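You operate a simulated robot arm through the tools that you are given. There is no shell and no other tool.

The job below is to be done with a simulated robot arm. You get a single attempt, and the scene is never put back.

## Task
Clamp the pasted white half to its mate till set, then wipe the smear, unclamp and bag the join.
Fine: clamp knob at IN till the line is amber, at OUT in the end; wipe with the teal rubbing block and put it back; the grey sand bag ends across the join. Set down upright: rubbing block. What is to be rubbed or washed off counts as gone when no trace of it is left.

It is judged by the outcome, as a careful person would: the job done as asked, and still so three seconds after it is handed in. It fails if anything else is knocked over, pushed out of place, dropped, spilled or broken.

## Robot
A 6-joint arm with a two-finger parallel gripper, fixed in place. Base frame: the origin is on the floor under the middle of its stand, x ahead of it, y to its left, z up; the work surface is at about z = 880. Readings come in mm, degrees, newtons and seconds.
With the tool pointing down near the work surface it reaches from about 580 to 940 mm from the base axis. Its first joint turns from -149.0 to 149.0 degrees. Payload 3.43 kg.
The tool frame sits at the grasp point between the pads (the TCP): z along the fingers, y along the line on which they close. The tips reach 34 mm beyond it. Largest opening 128 mm; finger width 24, thickness 12; the body of the gripper, 48 by 130 mm, starts 96 mm behind the TCP.
Orientation is that of the tool frame in the base frame, as [roll, pitch, yaw] about the fixed x, y, z axes, in that order (R = Rz(yaw) Ry(pitch) Rx(roll)). With the fingers straight down and closing along the base's y, the tool's x points along the base's -x, its y along +y and its z along -z.

## Interface
- The arm moves only by the tool servo_tool. Its argument "rows" is a list of rows, each an object of numbers (a shift or turn left out is 0, a gripper value left out holds the last): "tx", "ty", "tz": the shift along the base's x, y, z in units of 400 mm (1.0 is 400 mm); "ax", "ay", "az": the turn, a rotation vector about the base's x, y, z in units of 120 degrees (1.0 is 120 degrees). In form: [{"tx": .., "ty": .., "tz": .., "ax": .., "ay": .., "az": ..}, ...]. A call has 1 to 20 rows; each row is the pose to reach, as a shift and turn from the pose commanded when the call began. "hand" is the finger opening in mm, from 0 to 128, set as the call begins (left out, the last holds). A call with a number of a shift or a turn outside -1 to 1 is refused whole. Each row takes 0.2 s and may step no farther than 50 mm and 8.6 degrees from the row before; otherwise, or with a gripper value out of range, the whole call is refused. A pose out of reach is approached as far as the arm can. The call stops where the force on the tool passes 40 N (or 10 N more than at its start, if that is more) or the arm is blocked; 0.2 s more then pass. Each finger travels about 108 mm/s and halts on what it meets, pressing with about 41 N; the grip force reading is that of the motor and also rises with nothing between the fingers. The clock runs only during rows and for 0.2 s after the last one: add rows that repeat a pose to give the fingers time. The reply holds the time, the measured pose of the TCP, the force on the tool along the base axes, the opening and the grip force, in the units named above and with some noise, with the torque about the TCP (base axes, N m) and any sound that the robot's microphone picked up.
- Cameras (640 x 400 px; columns grow to the right, rows downward): "scene" is fixed at [218.2, 650.8, 1500.4]; the picture's right is [0.41, -0.91, 0.00], its down [-0.83, -0.37, -0.41] and it looks along [0.38, 0.17, -0.91] (base axes); focal length 214 px, centre (320, 200). "wrist" rides on the gripper at [76, -11, -160] in the tool frame; the picture's right is [0.15, 0.99, 0.00], its down [-0.88, 0.13, -0.46] and it looks along [-0.45, 0.07, 0.89] (tool axes); focal length 234 px, centre (320, 200). There is no depth. A picture from a camera that has moved, and an enlarged one, comes with that camera's place and axes in the base frame and with its lens.
- snapshot(camera): a new picture of that camera. No time passes.
- move_column(by): slides the trunk up (or, below 0, down) by that many mm; the arm rides with it, the base frame stays. It gives what a move gives, with no picture.
- zoom(camera, box): a new picture of the part [left, top, right, bottom] of that camera's present view, enlarged. No time passes.
- sign_off(): hands the job in; it is judged then, once.

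Places have to be worked out from the pictures, the camera data and where the tool is seen. Open the gripper and draw the arm clear of the work before you hand the job in, unless the task says otherwise.

The tools are called after "Emit:" as a command line: name --argument value ..., lists and objects as JSON in quotes. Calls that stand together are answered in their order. servo_tool: Moves the arm, as the interface text tells. Its arguments: {"type":"object","properties":{"rows":{"type":"array","items":{"type":"object","properties":{"tx":{"type":"number"},"ty":{"type":"number"},"tz":{"type":"number"},"ax":{"type":"number"},"ay":{"type":"number"},"az":{"type":"number"}}}},"hand":{"type":"number"}},"required":["rows"]} The other tools are called the same way: move_column (by) moves the trunk up or down; snapshot (camera) takes a picture; zoom (camera, box) takes an enlarged picture of a part of a camera's view; sign_off () hands the job in.

At the start:

```text
time: 0.0
ee_pos: [399.8, 717.9, 1273.5]
orientation: [-180.0, -0.1, 180.0]
wrist_force: [-0.7, 0.7, 0.5]
wrist_torque: [0.0, -0.03, -0.04]
grip_width: 128.0
finger_force: 0.1
trunk travel left (down, up): [-675.0, 35.0]
```

scene: 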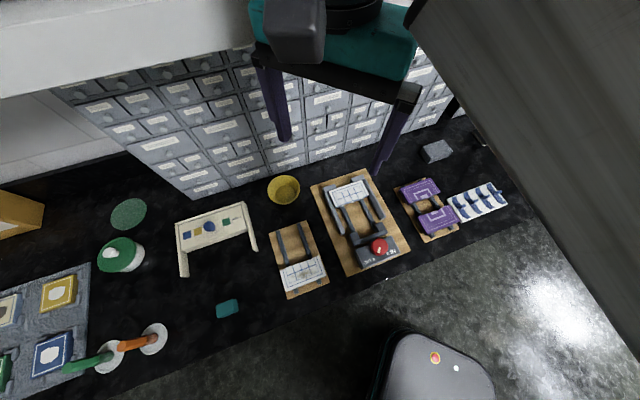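
wrist: 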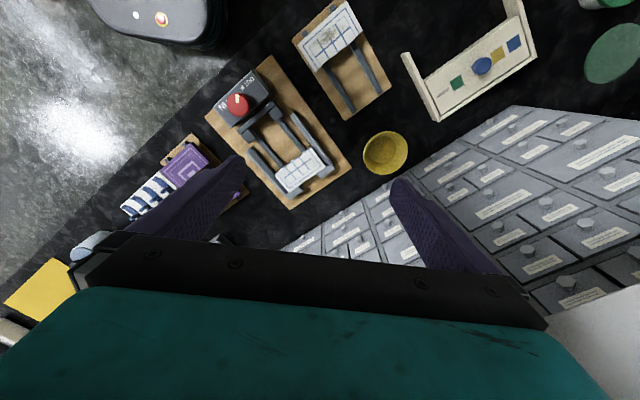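

The pictures show a bench with a clamp (red knob), two white parts, a teal block and a grey block; I'll enlarge the relevant parts before moving.

Emit:
zoom --camera "scene" --box '[300, 160, 420, 280]'

Emit:
zoom --camera "scene" --box '[160, 190, 340, 330]'

Emit:
zoom --camera "scene" --box '[380, 120, 540, 260]'

Emit:
zoom --camera "wrist" --box '[190, 40, 370, 220]'

Emit:
zoom --camera "wrist" --box '[280, 0, 420, 120]'

Emit:
zoom --camera "scene" --box '[0, 180, 180, 400]'

```text
3.33 times, centred on (360, 220) of scene
camera zoom: at [218.2, 650.8, 1500.4], right [0.41, -0.91, 0.0], down [-0.83, -0.37, -0.41], along [0.38, 0.17, -0.91], focal length 715 px, centre (187, 133)
```

zoom: 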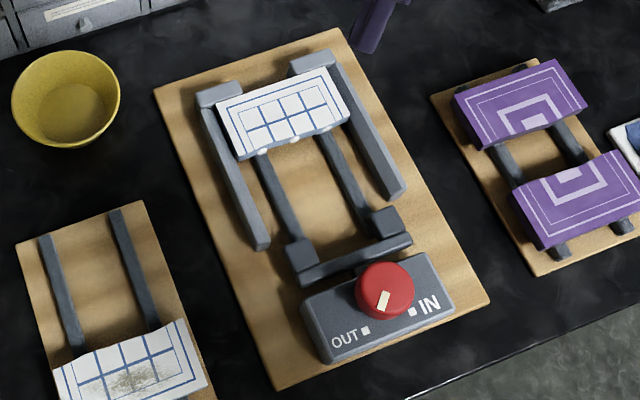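

```text
2.86 times, centred on (250, 260) of scene
camera zoom: at [218.2, 650.8, 1500.4], right [0.41, -0.91, 0.0], down [-0.83, -0.37, -0.41], along [0.38, 0.17, -0.91], focal length 613 px, centre (520, 29)
```

zoom: 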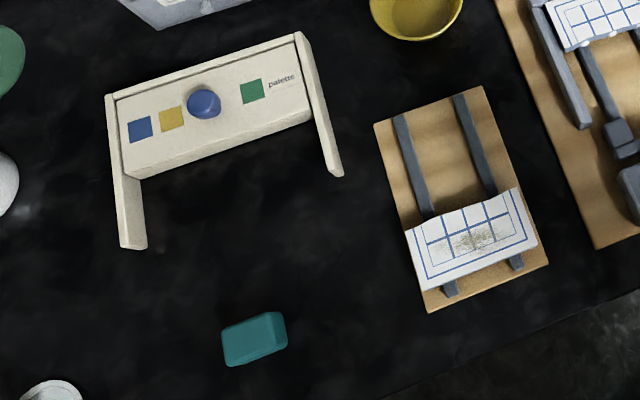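

```text
2.86 times, centred on (460, 190) of scene
camera zoom: at [218.2, 650.8, 1500.4], right [0.41, -0.91, 0.0], down [-0.83, -0.37, -0.41], along [0.38, 0.17, -0.91], focal length 613 px, centre (-80, 229)
```

zoom: 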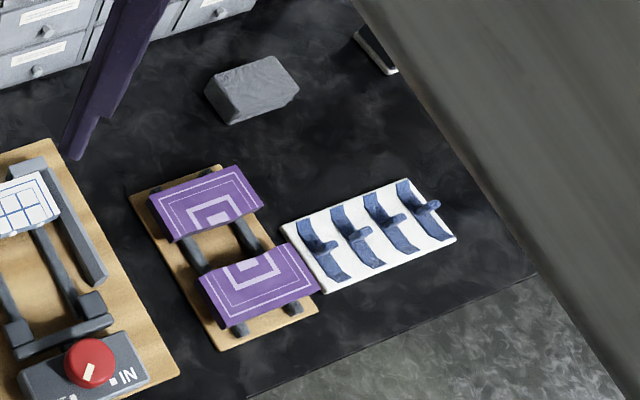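

```text
2.22 times, centred on (280, 130) of wrist
camera zoom: at [324.4, 707.2, 1432.9], right [-0.15, 0.99, 0.0], down [0.88, 0.13, 0.46], along [0.45, 0.07, -0.89], focal length 520 px, centre (409, 356)
```

zoom: 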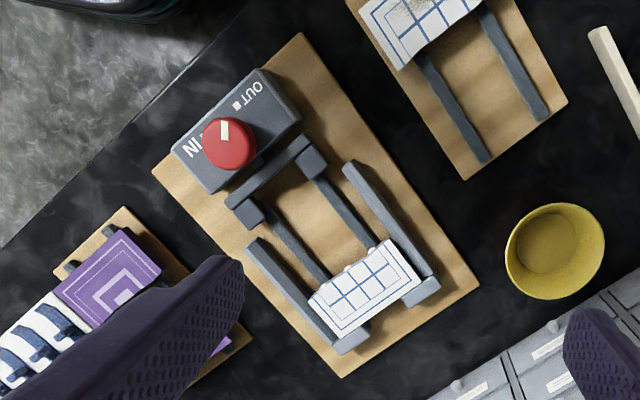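

```text
3.33 times, centred on (350, 60) of wrist
camera zoom: at [324.4, 707.2, 1432.9], right [-0.15, 0.99, 0.0], down [0.88, 0.13, 0.46], along [0.45, 0.07, -0.89], focal length 781 px, centre (220, 667)
```

zoom: 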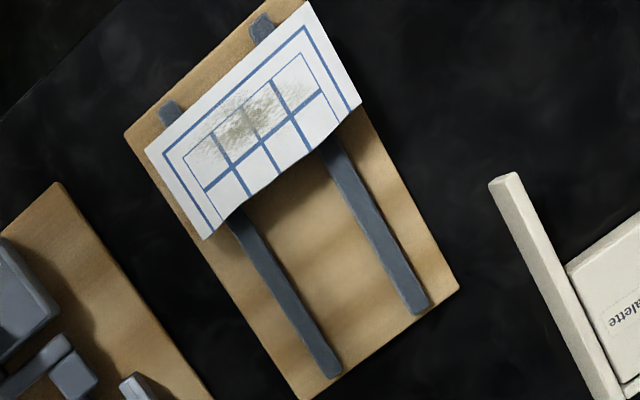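

```text
1.82 times, centred on (90, 290) of scene
camera zoom: at [218.2, 650.8, 1500.4], right [0.41, -0.91, 0.0], down [-0.83, -0.37, -0.41], along [0.38, 0.17, -0.91], focal length 390 px, centre (738, 36)
```

zoom: 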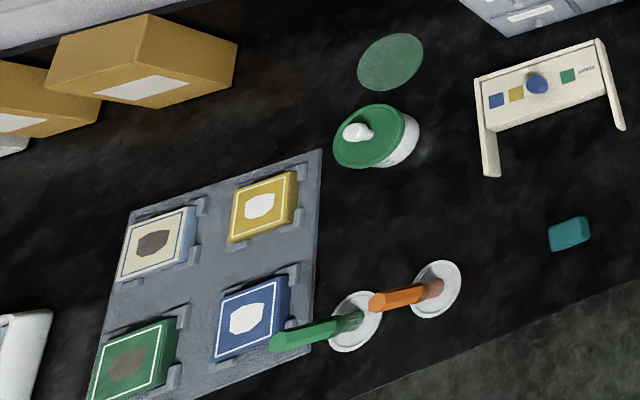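

The clamp board lies at about 45° to the base axes, with the pasted half at its far end; its smeared mate is on the rack to its left. I'll move over the clamp, turned 45°, to look closer with the wrist camera.

Emit:
servo_tool --rows '[{"tx": 0.004, "ty": -0.058, "tz": -0.04, "az": 0.0625}, {"tx": 0.009, "ty": -0.115, "tz": -0.08, "az": 0.125}, {"tx": 0.013, "ty": -0.173, "tz": -0.12, "az": 0.1875}, {"tx": 0.017, "ty": -0.23, "tz": -0.16, "az": 0.25}, {"tx": 0.021, "ty": -0.288, "tz": -0.2, "az": 0.3125}, {"tx": 0.0258, "ty": -0.345, "tz": -0.24, "az": 0.375}]'

```text
time: 0.8
ee_pos: [405.3, 652.1, 1225.5]
orientation: [179.6, -0.1, -160.0]
wrist_force: [-11.4, 18.2, -1.1]
wrist_torque: [-2.99, -2.23, -1.87]
grip_width: 128.1
finger_force: 0.1
trunk travel left (down, up): [-675.0, 35.0]
stopped in row 4: the force on the tool passed its limit at 118 N (the readings are from after the stop); the commanded pose is now the measured one
```

The call stopped on a force spike in what looked like free air, so I'll look before doing anything else.

Emit:
snapshot --camera "scene"

Emit:
snapshot --camera "wrist"

```text
taken
```

scene: 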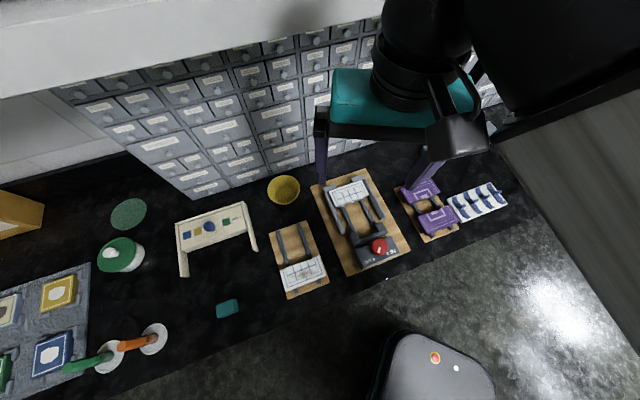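

```text
taken
camera wrist: at [338.1, 614.8, 1385.9], right [-0.48, 0.88, 0.01], down [0.79, 0.42, 0.45], along [0.4, 0.22, -0.89], focal length 234 px, centre (320, 200)
```

wrist: 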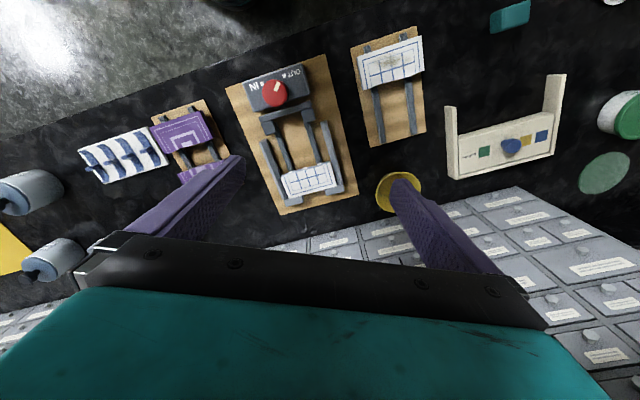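

Emit:
zoom --camera "scene" --box '[440, 60, 640, 360]'

Emit:
zoom --camera "scene" --box '[300, 0, 520, 140]'

Emit:
zoom --camera "wrist" --box '[0, 80, 320, 280]'

```text
1.33 times, centred on (540, 210) of scene
camera zoom: at [218.2, 650.8, 1500.4], right [0.41, -0.91, 0.0], down [-0.83, -0.37, -0.41], along [0.38, 0.17, -0.91], focal length 286 px, centre (27, 187)
```

zoom: 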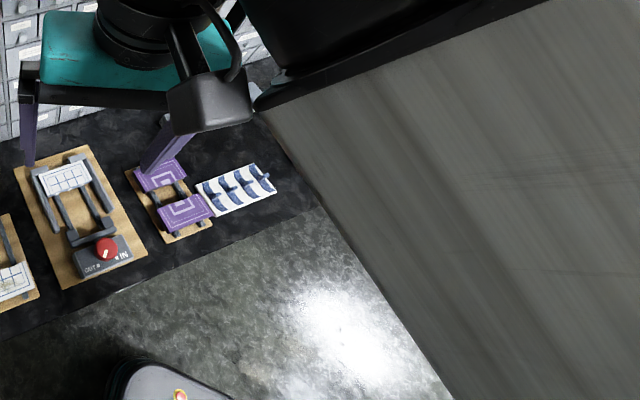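

```text
2.86 times, centred on (410, 70) of scene
camera zoom: at [218.2, 650.8, 1500.4], right [0.41, -0.91, 0.0], down [-0.83, -0.37, -0.41], along [0.38, 0.17, -0.91], focal length 613 px, centre (63, 571)
```

zoom: 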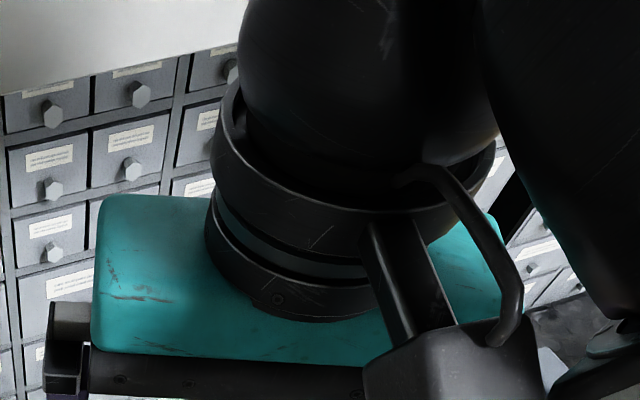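

```text
2.00 times, centred on (160, 180) of wrist
camera zoom: at [338.1, 614.8, 1385.9], right [-0.48, 0.88, 0.01], down [0.79, 0.42, 0.45], along [0.4, 0.22, -0.89], focal length 468 px, centre (640, 240)
```

zoom: 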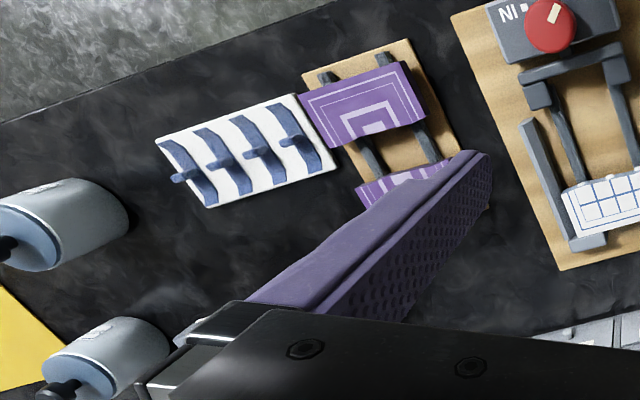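

The contact force and torque point to the wrist-camera housing touching something on its right, either the dark link or the grey panel. I'll back off along the way I came and look again.

Emit:
servo_tool --rows '[{"tx": -0.03, "ty": 0.04, "tz": 0.0, "az": -0.04}, {"tx": -0.03, "ty": 0.1, "tz": 0.02, "az": -0.1}]'

Emit:
snapshot --camera "scene"

Emit:
snapshot --camera "wrist"

```text
time: 1.4
ee_pos: [388.8, 692.5, 1233.1]
orientation: [179.7, -0.1, -171.8]
wrist_force: [0.1, 0.1, 0.2]
wrist_torque: [0.0, 0.0, 0.02]
grip_width: 128.0
finger_force: 0.1
trunk travel left (down, up): [-675.0, 35.0]
```

```text
taken
```

scene: 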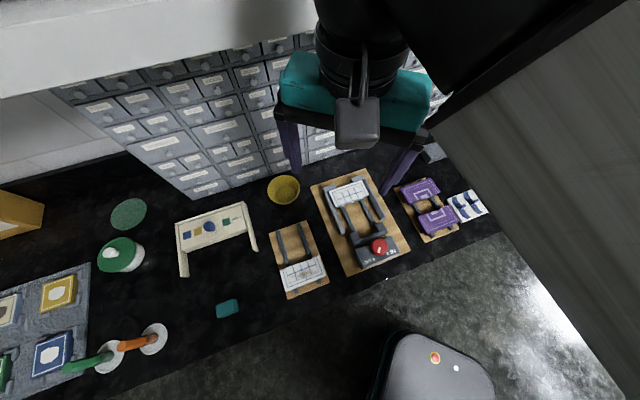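

```text
taken
camera wrist: at [316.5, 670.7, 1393.1], right [-0.29, 0.96, 0.01], down [0.85, 0.25, 0.45], along [0.43, 0.13, -0.89], focal length 234 px, centre (320, 200)
```

wrist: 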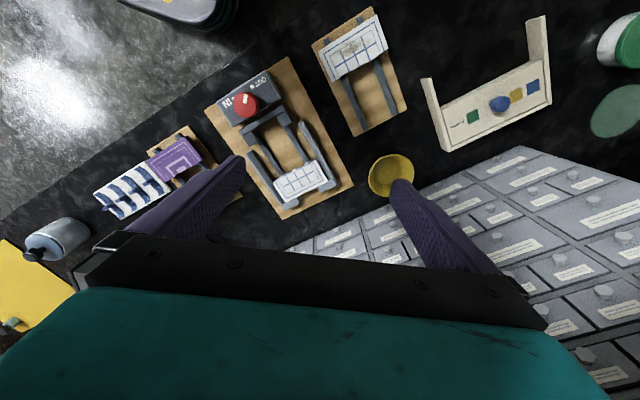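

The grey panel moved with the arm, so it is the robot's own forearm and the camera housing touched it. I'll turn the other way so the camera sits on the left side, and come down a bit for a look at the clamp.

Emit:
servo_tool --rows '[{"tx": -0.01, "ty": 0.008, "tz": 0.0, "az": -0.063}, {"tx": -0.02, "ty": 0.016, "tz": 0.0, "az": -0.126}, {"tx": -0.03, "ty": 0.024, "tz": -0.03, "az": -0.19}, {"tx": -0.04, "ty": 0.032, "tz": -0.08, "az": -0.253}, {"tx": -0.05, "ty": 0.04, "tz": -0.12, "az": -0.316}, {"tx": -0.06, "ty": 0.048, "tz": -0.16, "az": -0.38}, {"tx": -0.07, "ty": 0.054, "tz": -0.208, "az": -0.443}]'

Emit:
snapshot --camera "scene"

Emit:
snapshot --camera "wrist"

```text
time: 3.0
ee_pos: [365.4, 710.3, 1151.2]
orientation: [179.6, -0.3, 135.0]
wrist_force: [0.0, 0.0, -0.5]
wrist_torque: [0.0, 0.0, -0.01]
grip_width: 128.0
finger_force: 0.1
trunk travel left (down, up): [-675.0, 35.0]
```

```text
taken
```

scene: 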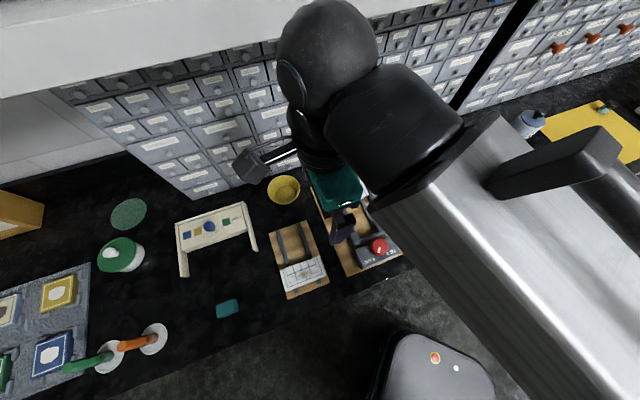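

```text
taken
camera wrist: at [302.7, 756.0, 1310.7], right [0.6, 0.8, 0.01], down [0.71, -0.53, 0.45], along [0.37, -0.27, -0.89], focal length 234 px, centre (320, 200)
```

wrist: 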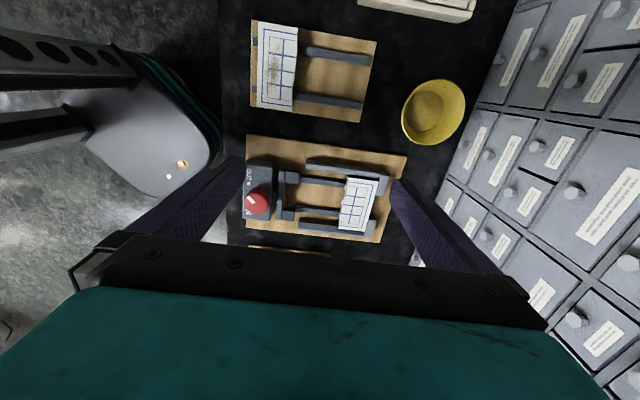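

Now the arm clears. I'll enlarge the wrist view of the clamp and of the rack.

Emit:
zoom --camera "wrist" --box '[230, 120, 420, 260]'

Emit:
zoom --camera "wrist" --box '[230, 0, 400, 130]'

```text
2.86 times, centred on (325, 190) of wrist
camera zoom: at [302.7, 756.0, 1310.7], right [0.6, 0.8, 0.01], down [0.71, -0.53, 0.45], along [0.37, -0.27, -0.89], focal length 669 px, centre (306, 229)
```

zoom: 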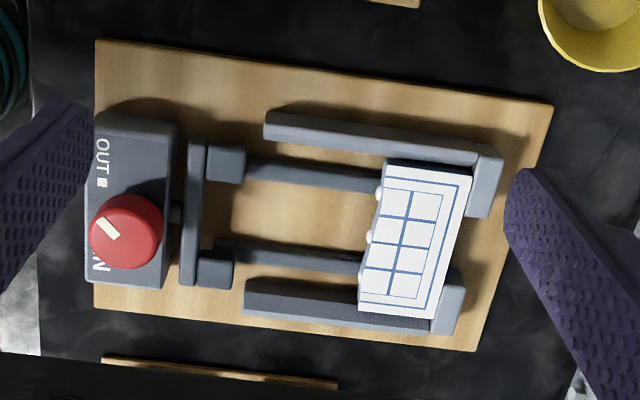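

```text
3.08 times, centred on (315, 65) of wrist
camera zoom: at [302.7, 756.0, 1310.7], right [0.6, 0.8, 0.01], down [0.71, -0.53, 0.45], along [0.37, -0.27, -0.89], focal length 720 px, centre (335, 615)
```

zoom: 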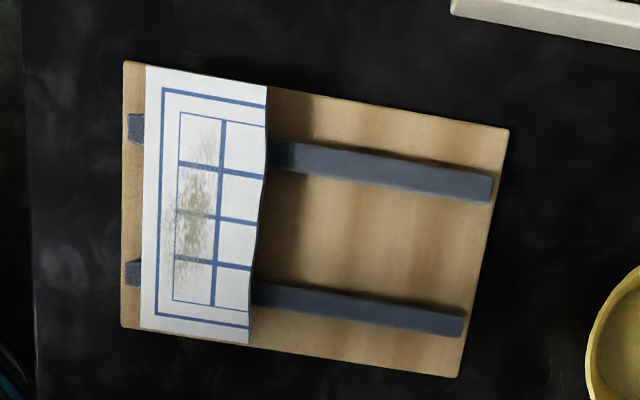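

The mate sits on two rails with its broken edge toward the cabinet, and the clamp has side guides and a jaw with two pads. I'll go down for a closer view of the mate to measure it.

Emit:
servo_tool --rows '[{"tx": -0.0714, "ty": 0.0235, "tz": -0.0655}, {"tx": -0.1427, "ty": 0.047, "tz": -0.131}, {"tx": -0.214, "ty": 0.0705, "tz": -0.1965}, {"tx": -0.2854, "ty": 0.094, "tz": -0.262}, {"tx": -0.3568, "ty": 0.1175, "tz": -0.328}]'

Emit:
snapshot --camera "wrist"

Emit:
zoom --camera "wrist" --box '[230, 100, 420, 260]'

Emit:
snapshot --camera "scene"

```text
time: 4.2
ee_pos: [221.9, 760.3, 1020.7]
orientation: [179.6, -0.2, 135.1]
wrist_force: [0.1, -0.3, -0.1]
wrist_torque: [0.03, 0.0, 0.0]
grip_width: 128.1
finger_force: 0.0
trunk travel left (down, up): [-675.0, 35.0]
```

```text
taken
camera wrist: at [159.2, 805.4, 1180.3], right [0.59, 0.8, 0.01], down [0.71, -0.53, 0.45], along [0.37, -0.27, -0.89], focal length 234 px, centre (320, 200)
```

wrist: 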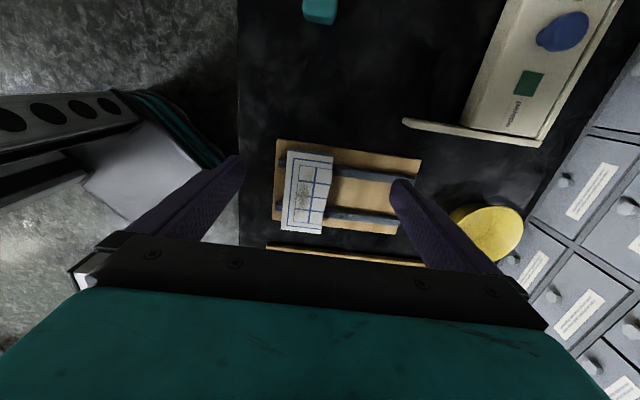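

```text
2.50 times, centred on (325, 180) of wrist
camera zoom: at [159.2, 805.4, 1180.3], right [0.59, 0.8, 0.01], down [0.71, -0.53, 0.45], along [0.37, -0.27, -0.89], focal length 585 px, centre (308, 250)
```

zoom: 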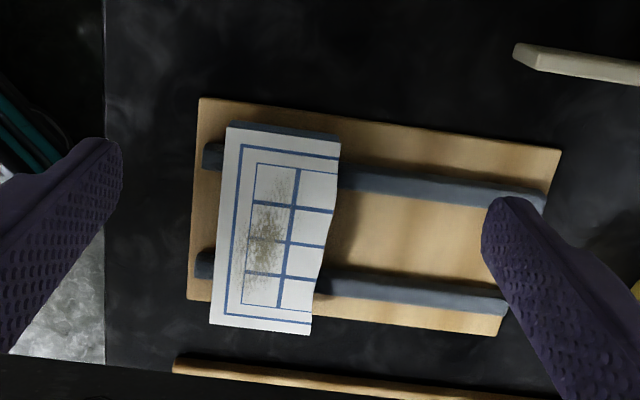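

```text
taken
```

scene: 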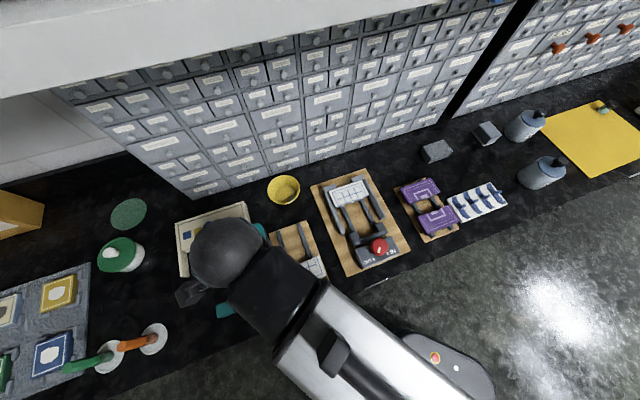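

The mate reads about 105 × 54 mm with its top near z = 917 on rails over a board at about 887. Next I'll go over the clamp at the same height and measure it.

Emit:
servo_tool --rows '[{"tx": 0.1, "ty": -0.046, "tz": 0.025}, {"tx": 0.2, "ty": -0.092, "tz": 0.025}, {"tx": 0.3, "ty": -0.138, "tz": 0.025}, {"tx": 0.4, "ty": -0.184, "tz": 0.025}, {"tx": 0.497, "ty": -0.23, "tz": 0.025}]'

Emit:
snapshot --camera "wrist"

Emit:
zoom --camera "wrist" --box '[200, 90, 420, 250]'

```text
time: 5.4
ee_pos: [423.2, 667.8, 1030.9]
orientation: [179.8, -0.3, 135.0]
wrist_force: [0.1, 0.4, -0.3]
wrist_torque: [0.0, 0.02, 0.03]
grip_width: 128.1
finger_force: 0.2
trunk travel left (down, up): [-675.0, 35.0]
```

```text
taken
camera wrist: at [360.6, 711.9, 1191.1], right [0.59, 0.8, 0.01], down [0.72, -0.53, 0.45], along [0.37, -0.26, -0.89], focal length 234 px, centre (320, 200)
```

wrist: 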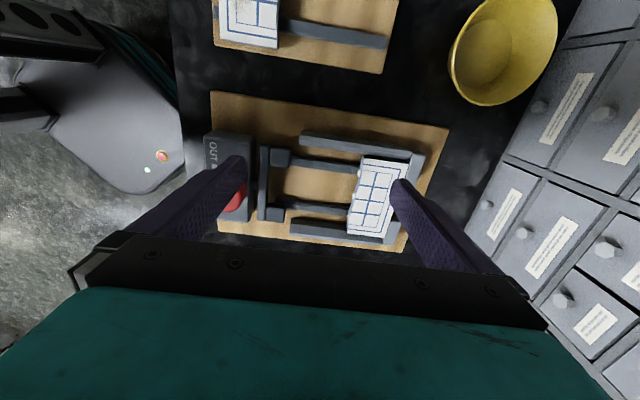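

```text
2.50 times, centred on (310, 170) of wrist
camera zoom: at [360.6, 711.9, 1191.1], right [0.59, 0.8, 0.01], down [0.72, -0.53, 0.45], along [0.37, -0.26, -0.89], focal length 585 px, centre (345, 275)
```

zoom: 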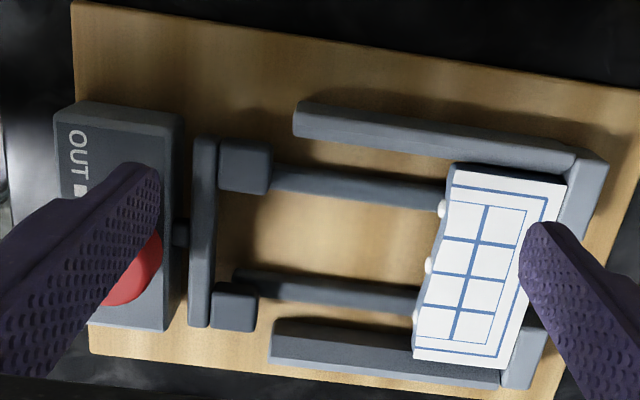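

Emit:
zoom --camera "wrist" --box '[290, 120, 370, 250]'

Emit:
zoom --camera "wrist" --box '[340, 130, 430, 250]'

Emit:
zoom --camera "wrist" --box '[195, 120, 305, 250]'

```text
3.08 times, centred on (330, 185) of wrist
camera zoom: at [360.6, 711.9, 1191.1], right [0.59, 0.8, 0.01], down [0.72, -0.53, 0.45], along [0.37, -0.26, -0.89], focal length 720 px, centre (289, 246)
```

zoom: 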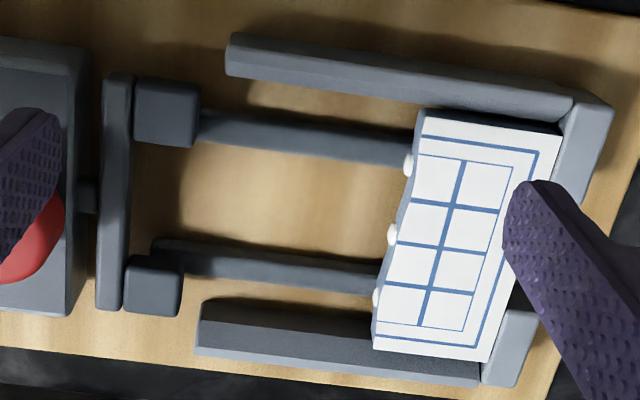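

```text
3.33 times, centred on (385, 190) of wrist
camera zoom: at [360.6, 711.9, 1191.1], right [0.59, 0.8, 0.01], down [0.72, -0.53, 0.45], along [0.37, -0.26, -0.89], focal length 781 px, centre (103, 233)
```

zoom: 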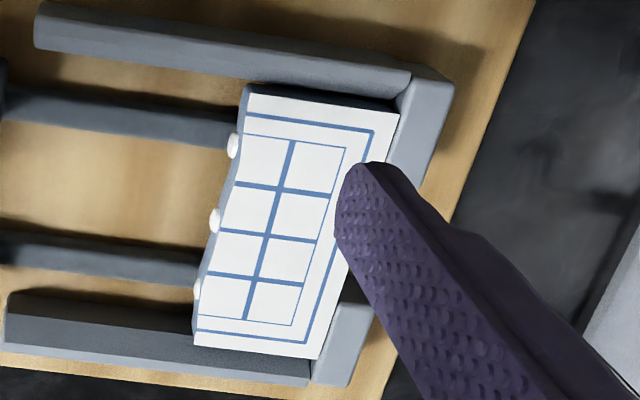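

```text
3.08 times, centred on (250, 185) of wrist
camera zoom: at [360.6, 711.9, 1191.1], right [0.59, 0.8, 0.01], down [0.72, -0.53, 0.45], along [0.37, -0.26, -0.89], focal length 720 px, centre (535, 246)
```

zoom: 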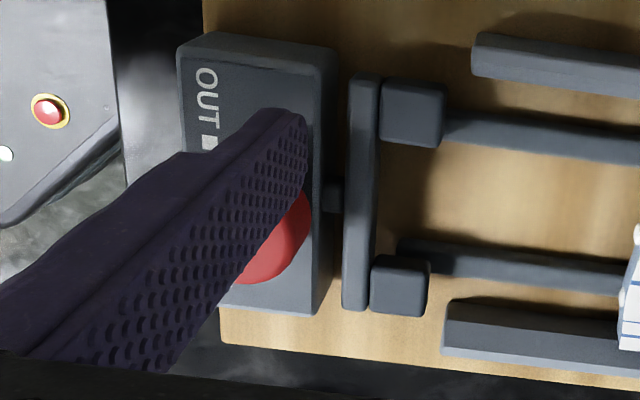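

Emit:
zoom --camera "wrist" --box '[285, 205, 365, 255]'

Emit:
zoom --camera "wrist" --box '[335, 135, 415, 185]'

Emit:
zoom --camera "scene" --box '[320, 165, 400, 265]'

```text
8.00 times, centred on (325, 230) of wrist
camera zoom: at [360.6, 711.9, 1191.1], right [0.59, 0.8, 0.01], down [0.72, -0.53, 0.45], along [0.37, -0.26, -0.89], focal length 1873 px, centre (280, -40)
```

zoom: 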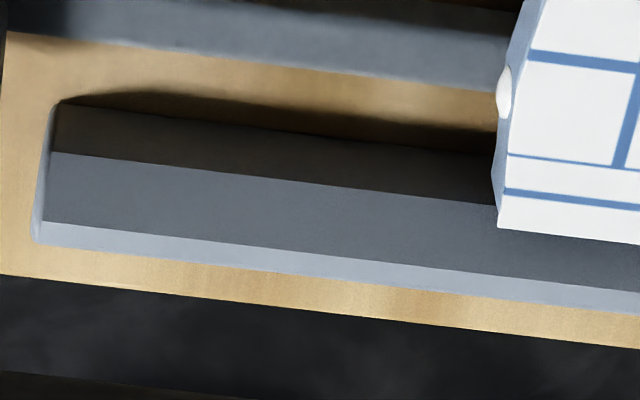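

```text
8.00 times, centred on (375, 160) of wrist
camera zoom: at [360.6, 711.9, 1191.1], right [0.59, 0.8, 0.01], down [0.72, -0.53, 0.45], along [0.37, -0.26, -0.89], focal length 1873 px, centre (-120, 520)
```

zoom: 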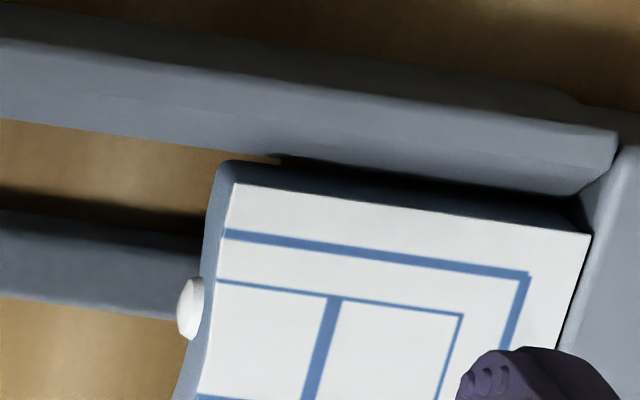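

```text
4.00 times, centred on (360, 215) of scene
camera zoom: at [218.2, 650.8, 1500.4], right [0.41, -0.91, 0.0], down [-0.83, -0.37, -0.41], along [0.38, 0.17, -0.91], focal length 858 px, centre (160, 140)
```

zoom: 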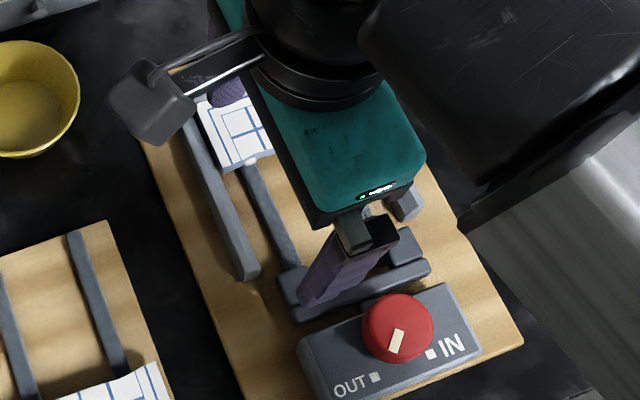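

The pads front at about e2 = 736 and the pocket is big enough to lower the mate in with the fingers closing front-to-back, between the rails. I'll hover over the mate to check the alignment before going down.

Emit:
servo_tool --rows '[{"tx": -0.106, "ty": 0.03, "tz": 0.0}, {"tx": -0.212, "ty": 0.06, "tz": 0.0}, {"tx": -0.318, "ty": 0.09, "tz": -0.03}, {"tx": -0.424, "ty": 0.1185, "tz": -0.075}]'

Emit:
snapshot --camera "wrist"

Emit:
zoom --camera "wrist" --box '[220, 60, 420, 240]'

Emit:
snapshot --camera "scene"

```text
time: 6.4
ee_pos: [247.7, 715.3, 1002.7]
orientation: [179.5, -0.2, 135.1]
wrist_force: [-0.5, -0.1, 0.3]
wrist_torque: [0.0, -0.04, -0.01]
grip_width: 128.1
finger_force: 0.0
trunk travel left (down, up): [-675.0, 35.0]
```

```text
taken
camera wrist: at [185.1, 760.2, 1161.6], right [0.59, 0.8, 0.01], down [0.71, -0.53, 0.45], along [0.37, -0.26, -0.89], focal length 234 px, centre (320, 200)
```

wrist: 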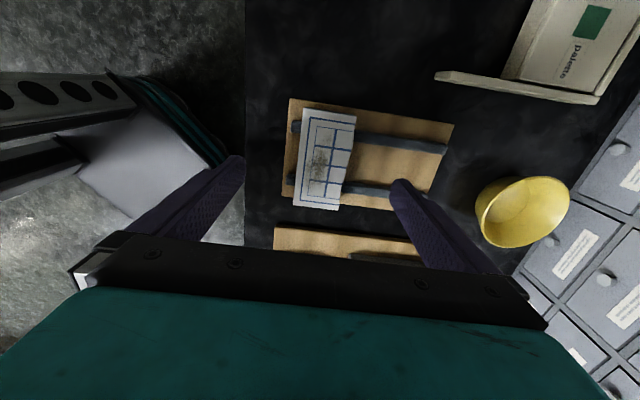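

```text
2.22 times, centred on (320, 150) of wrist
camera zoom: at [185.1, 760.2, 1161.6], right [0.59, 0.8, 0.01], down [0.71, -0.53, 0.45], along [0.37, -0.26, -0.89], focal length 520 px, centre (320, 311)
```

zoom: 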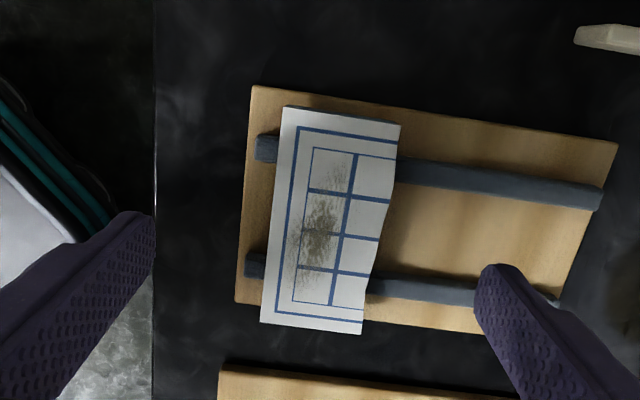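

```text
taken
```

scene: 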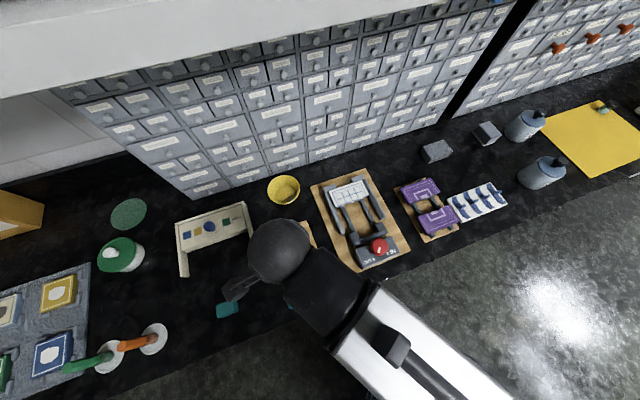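

The reading differs from what I commanded by a few mm, so I'll hold still a moment to tell noise from lag.

Emit:
servo_tool --rows '[{"tx": 0.0}, {"tx": 0.0}]'

Emit:
servo_tool --rows '[{"tx": 0.0}]'

Emit:
servo_tool --rows '[{"tx": 0.0}]'

```text
time: 7.0
ee_pos: [248.4, 716.2, 1002.7]
orientation: [179.7, -0.2, 135.0]
wrist_force: [0.1, 0.3, -0.1]
wrist_torque: [-0.01, 0.02, -0.01]
grip_width: 128.1
finger_force: 0.1
trunk travel left (down, up): [-675.0, 35.0]
```

```text
time: 7.4
ee_pos: [247.8, 715.3, 1001.7]
orientation: [179.7, -0.1, 135.1]
wrist_force: [-0.7, -0.1, -1.6]
wrist_torque: [0.0, -0.01, -0.02]
grip_width: 128.0
finger_force: 0.1
trunk travel left (down, up): [-675.0, 35.0]
```

```text
time: 7.8
ee_pos: [248.0, 714.6, 1002.1]
orientation: [179.6, -0.2, 135.0]
wrist_force: [-0.6, -0.4, -0.3]
wrist_torque: [0.01, -0.05, -0.01]
grip_width: 127.8
finger_force: 0.0
trunk travel left (down, up): [-675.0, 35.0]
```

Noise is small (about 0.5 mm), the arm just has a steady offset. The mate measures e1 −380…−273, e2 658…712, top ≈ 917, agreeing in both cameras, so I'll centre over it and go down with the fingers open.

Emit:
servo_tool --rows '[{"tx": 0.0142, "ty": 0.0, "tz": -0.06}, {"tx": 0.0142, "ty": 0.0, "tz": -0.12}, {"tx": 0.0142, "ty": 0.0, "tz": -0.16}, {"tx": 0.0142, "ty": 0.0, "tz": -0.16}]'

Emit:
snapshot --camera "wrist"

```text
time: 8.8
ee_pos: [256.6, 713.3, 935.1]
orientation: [179.7, -0.2, 135.1]
wrist_force: [0.2, -0.3, 0.4]
wrist_torque: [0.01, -0.03, -0.01]
grip_width: 127.9
finger_force: 0.1
trunk travel left (down, up): [-675.0, 35.0]
```

```text
taken
camera wrist: at [194.9, 759.2, 1094.5], right [0.59, 0.8, 0.01], down [0.71, -0.53, 0.45], along [0.37, -0.26, -0.89], focal length 234 px, centre (320, 200)
```

wrist: 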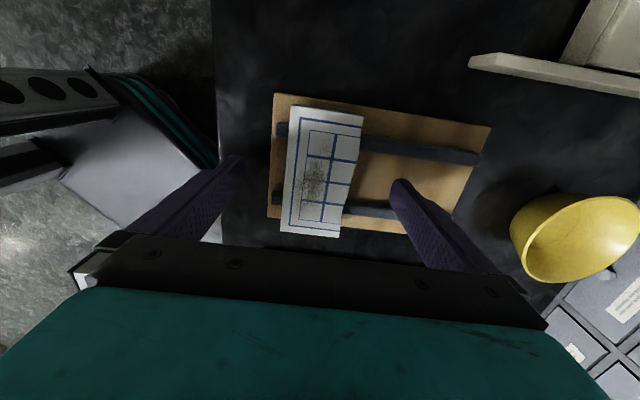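

The fingers straddle the mate well. A small correction, then I close on it.

Emit:
servo_tool --rows '[{"tx": -0.006, "ty": 0.006, "tz": -0.012}, {"tx": -0.006, "ty": 0.006, "tz": -0.012}]'

Emit:
servo_tool --hand 75 --rows '[{"tx": 0}, {"tx": 0}, {"tx": 0}]'

Emit:
zoom --camera "wrist" --box '[200, 80, 480, 260]'

```text
time: 9.4
ee_pos: [255.9, 716.4, 930.1]
orientation: [179.6, -0.2, 135.0]
wrist_force: [0.6, 0.1, -0.6]
wrist_torque: [0.0, 0.04, -0.01]
grip_width: 128.1
finger_force: 0.0
trunk travel left (down, up): [-675.0, 35.0]
```

```text
time: 10.2
ee_pos: [255.3, 717.5, 929.9]
orientation: [179.8, -0.2, 135.1]
wrist_force: [0.8, -0.8, 0.9]
wrist_torque: [0.0, 0.0, 0.01]
grip_width: 74.9
finger_force: 0.0
trunk travel left (down, up): [-675.0, 35.0]
```

```text
2.22 times, centred on (340, 170) of wrist
camera zoom: at [192.2, 761.8, 1089.8], right [0.59, 0.8, 0.01], down [0.72, -0.53, 0.45], along [0.37, -0.26, -0.89], focal length 520 px, centre (276, 267)
```

zoom: 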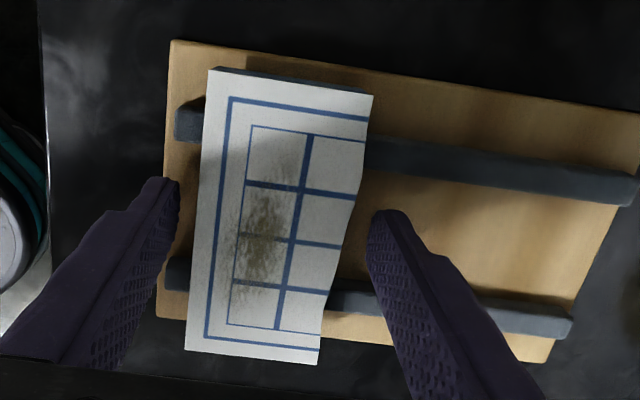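

Both fingers are just off the plate's edges; I'll shift back 2 mm to centre and close.

Emit:
servo_tool --rows '[{"tx": -0.0044, "ty": -0.0044}, {"tx": -0.0044, "ty": -0.0044}]'

Emit:
servo_tool --hand 40 --rows '[{"tx": 0}, {"tx": 0}, {"tx": 0}, {"tx": 0}]'

Emit:
zoom --camera "wrist" --box '[200, 80, 480, 260]'

```text
time: 10.8
ee_pos: [252.6, 715.0, 930.4]
orientation: [179.7, -0.2, 135.0]
wrist_force: [0.5, -0.1, -0.4]
wrist_torque: [-0.04, -0.01, 0.01]
grip_width: 74.8
finger_force: 0.0
trunk travel left (down, up): [-675.0, 35.0]
```

```text
time: 11.8
ee_pos: [253.5, 715.2, 930.8]
orientation: [179.6, -0.1, 135.1]
wrist_force: [-0.2, -0.2, 0.2]
wrist_torque: [-0.03, 0.04, -0.02]
grip_width: 54.2
finger_force: 40.9
trunk travel left (down, up): [-675.0, 35.0]
```

```text
2.22 times, centred on (340, 170) of wrist
camera zoom: at [191.0, 760.4, 1089.8], right [0.59, 0.8, 0.01], down [0.72, -0.53, 0.45], along [0.37, -0.26, -0.89], focal length 520 px, centre (276, 267)
```

zoom: 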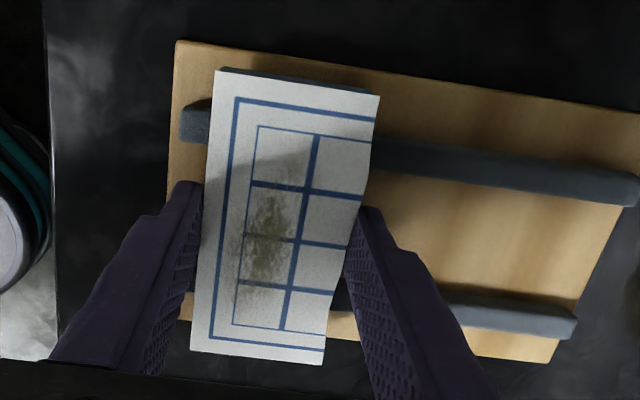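

It's gripped at 54.2 mm with 41 N. I'll lift it gently and check it comes level.

Emit:
servo_tool --rows '[{"tz": 0.02}, {"tz": 0.06}, {"tz": 0.12}, {"tz": 0.2}, {"tz": 0.2}]'

Emit:
zoom --camera "wrist" --box '[180, 60, 500, 260]'

Emit:
snapshot --camera "scene"

```text
time: 13.0
ee_pos: [255.0, 714.2, 1010.6]
orientation: [179.7, -0.3, 135.2]
wrist_force: [0.1, 0.1, -1.6]
wrist_torque: [0.02, -0.02, 0.02]
grip_width: 54.4
finger_force: 41.0
trunk travel left (down, up): [-675.0, 35.0]
```

```text
2.00 times, centred on (340, 160) of wrist
camera zoom: at [192.4, 760.3, 1170.6], right [0.59, 0.8, 0.01], down [0.72, -0.53, 0.45], along [0.37, -0.27, -0.89], focal length 468 px, centre (280, 280)
```

zoom: 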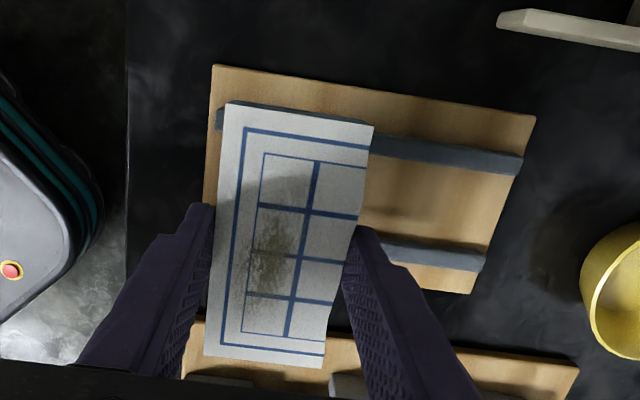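

```text
taken
```

scene: 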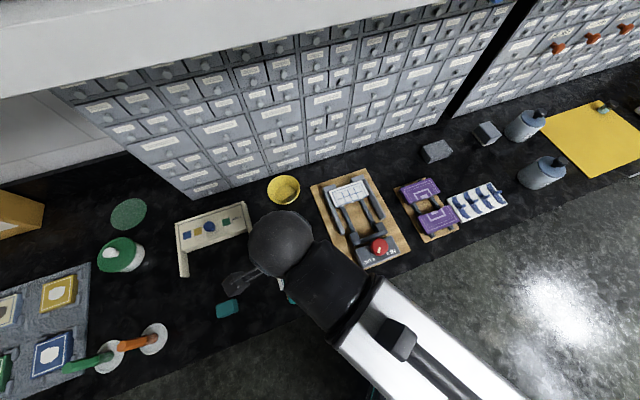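

The mate rides level. Before carrying it over, I'll use the unobstructed scene view to measure the clamp pocket more finely.

Emit:
zoom --camera "scene" --box '[320, 170, 390, 220]'

Emit:
zoom --camera "scene" --box '[335, 210, 415, 270]'

```text
8.00 times, centred on (355, 195) of scene
camera zoom: at [218.2, 650.8, 1500.4], right [0.41, -0.91, 0.0], down [-0.83, -0.37, -0.41], along [0.38, 0.17, -0.91], focal length 1716 px, centre (40, 240)
```

zoom: 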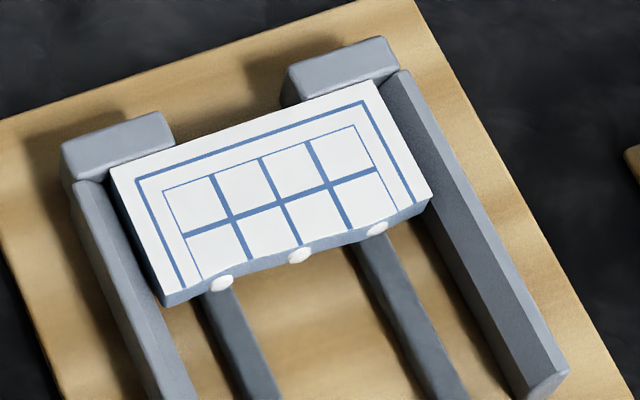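

```text
6.67 times, centred on (375, 240) of scene
camera zoom: at [218.2, 650.8, 1500.4], right [0.41, -0.91, 0.0], down [-0.83, -0.37, -0.41], along [0.38, 0.17, -0.91], focal length 1430 px, centre (-47, -67)
```

zoom: 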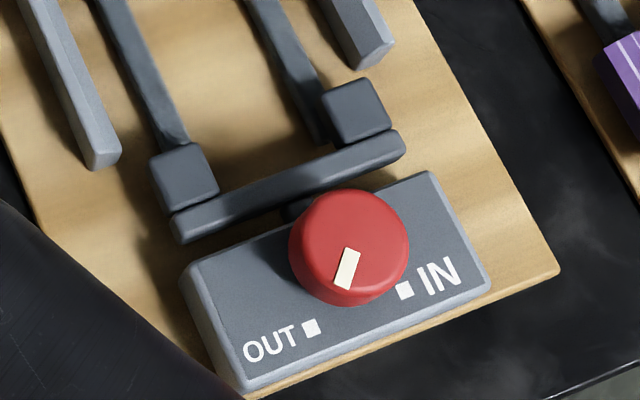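

From the detailed view: fixed half at e1 −177…−70, near edge e2 ≈ 826, pads at 736, crossbar at 712, guides about 2.5 mm clear on each side. I'll carry the mate over the pocket at a safe height and check alignment.

Emit:
servo_tool --rows '[{"tx": 0.084, "ty": -0.035, "tz": 0.01}, {"tx": 0.168, "ty": -0.07, "tz": 0.01}, {"tx": 0.252, "ty": -0.105, "tz": 0.01}, {"tx": 0.336, "ty": -0.14, "tz": 0.01}, {"tx": 0.42, "ty": -0.175, "tz": 0.01}, {"tx": 0.503, "ty": -0.211, "tz": 0.01}, {"tx": 0.503, "ty": -0.211, "tz": 0.01}]'

Emit:
servo_tool --rows '[{"tx": 0}]'

Emit:
snapshot --camera "wrist"

Emit:
snapshot --camera "scene"

```text
time: 14.6
ee_pos: [456.9, 630.5, 1015.5]
orientation: [179.8, -0.2, 135.1]
wrist_force: [0.0, 0.3, -1.4]
wrist_torque: [-0.01, 0.02, -0.02]
grip_width: 54.3
finger_force: 40.9
trunk travel left (down, up): [-675.0, 35.0]
```

```text
time: 15.0
ee_pos: [456.2, 631.7, 1015.2]
orientation: [179.6, -0.2, 135.1]
wrist_force: [-0.1, 0.4, -1.4]
wrist_torque: [0.02, 0.0, 0.02]
grip_width: 54.3
finger_force: 41.2
trunk travel left (down, up): [-675.0, 35.0]
```

```text
taken
camera wrist: at [393.6, 676.1, 1174.8], right [0.59, 0.8, 0.01], down [0.72, -0.53, 0.45], along [0.37, -0.27, -0.89], focal length 234 px, centre (320, 200)
```

wrist: 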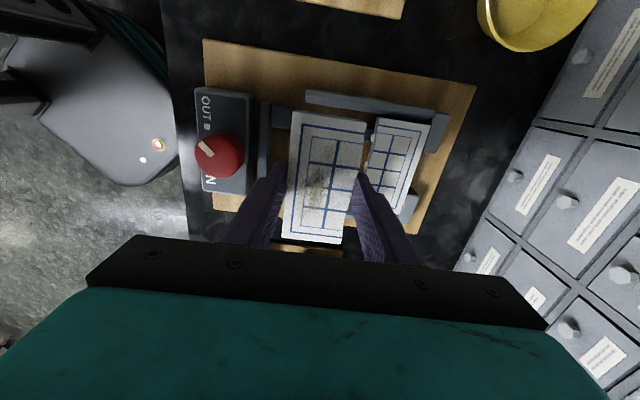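

```text
taken
```

scene: 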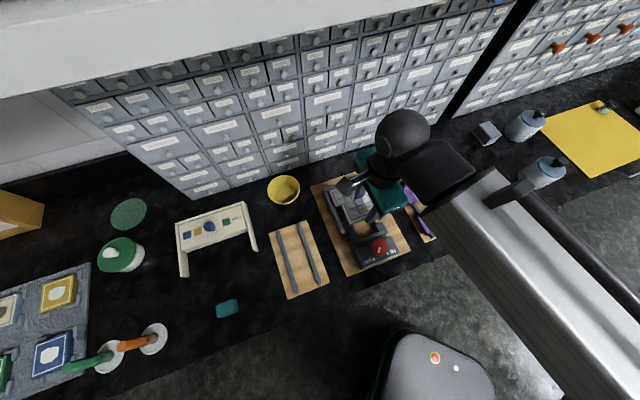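

Emit:
zoom --camera "wrist" --box '[260, 80, 460, 205]'

Emit:
zoom --camera "wrist" --box '[240, 140, 440, 265]'

Emit:
zoom --camera "scene" --box '[310, 160, 430, 260]'

```text
3.20 times, centred on (360, 142) of wrist
camera zoom: at [393.6, 676.1, 1174.8], right [0.59, 0.8, 0.01], down [0.72, -0.53, 0.45], along [0.37, -0.27, -0.89], focal length 749 px, centre (192, 384)
```

zoom: 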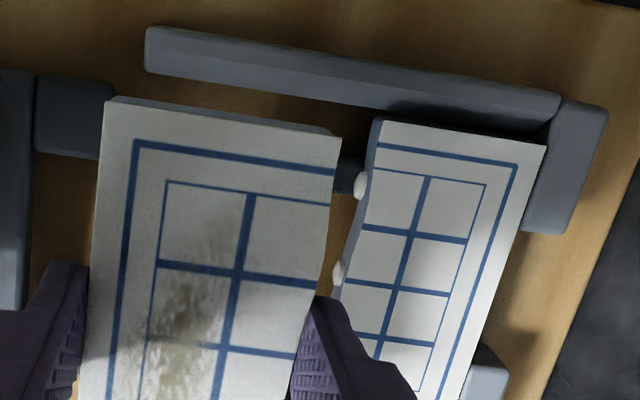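

```text
3.20 times, centred on (340, 202) of wrist
camera zoom: at [393.6, 676.1, 1174.8], right [0.59, 0.8, 0.01], down [0.72, -0.53, 0.45], along [0.37, -0.27, -0.89], focal length 749 px, centre (256, 192)
```

zoom: 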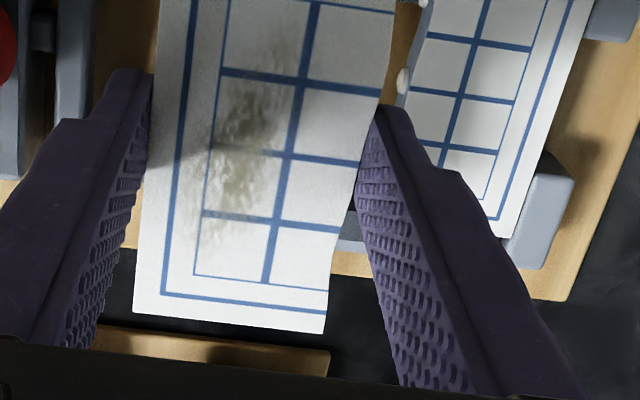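

```text
4.00 times, centred on (370, 210) of scene
camera zoom: at [218.2, 650.8, 1500.4], right [0.41, -0.91, 0.0], down [-0.83, -0.37, -0.41], along [0.38, 0.17, -0.91], focal length 858 px, centre (120, 160)
```

zoom: 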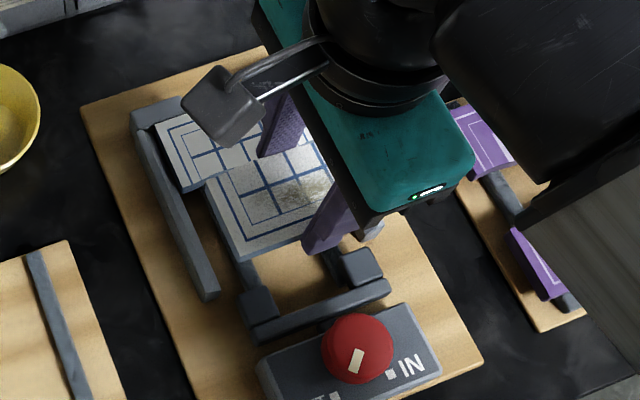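

The mate hangs square over the pocket: e1 −178…−70, e2 743…796, within about 1 mm of the fixed half's line. I'll descend to just above the guides and re-check.

Emit:
servo_tool --rows '[{"tz": -0.08}, {"tz": -0.145}, {"tz": -0.145}]'

Emit:
servo_tool --rows '[{"tx": 0}]'

Emit:
zoom --camera "wrist" --box '[260, 80, 460, 205]'

Emit:
zoom --camera "wrist" --box '[240, 140, 440, 265]'

Emit:
zoom --camera "scene" --box '[310, 160, 430, 260]'

```text
time: 15.8
ee_pos: [454.6, 630.4, 957.6]
orientation: [179.7, -0.2, 135.1]
wrist_force: [0.9, 0.4, -1.5]
wrist_torque: [0.01, 0.02, 0.01]
grip_width: 54.3
finger_force: 40.9
trunk travel left (down, up): [-675.0, 35.0]
```

```text
time: 16.2
ee_pos: [454.6, 629.5, 957.0]
orientation: [179.7, -0.2, 135.1]
wrist_force: [-0.3, -1.3, -1.1]
wrist_torque: [-0.03, 0.0, 0.01]
grip_width: 54.4
finger_force: 40.8
trunk travel left (down, up): [-675.0, 35.0]
```

```text
3.20 times, centred on (360, 142) of wrist
camera zoom: at [392.4, 675.0, 1117.8], right [0.59, 0.8, 0.01], down [0.72, -0.53, 0.45], along [0.37, -0.27, -0.89], focal length 749 px, centre (192, 384)
```

zoom: 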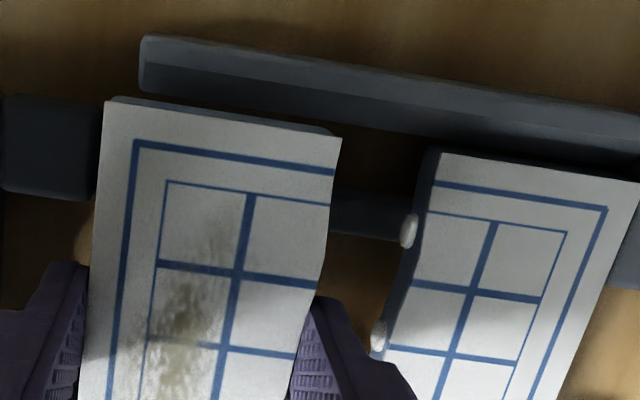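

```text
3.20 times, centred on (340, 202) of wrist
camera zoom: at [392.4, 675.0, 1117.8], right [0.59, 0.8, 0.01], down [0.72, -0.53, 0.45], along [0.37, -0.27, -0.89], focal length 749 px, centre (256, 192)
```

zoom: 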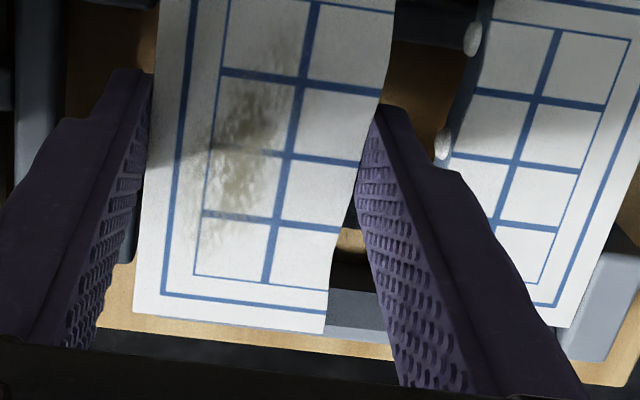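

```text
4.00 times, centred on (370, 210) of scene
camera zoom: at [218.2, 650.8, 1500.4], right [0.41, -0.91, 0.0], down [-0.83, -0.37, -0.41], along [0.38, 0.17, -0.91], focal length 858 px, centre (120, 160)
```

zoom: 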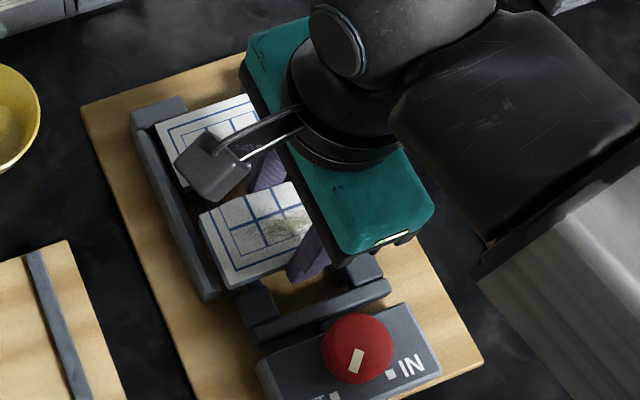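

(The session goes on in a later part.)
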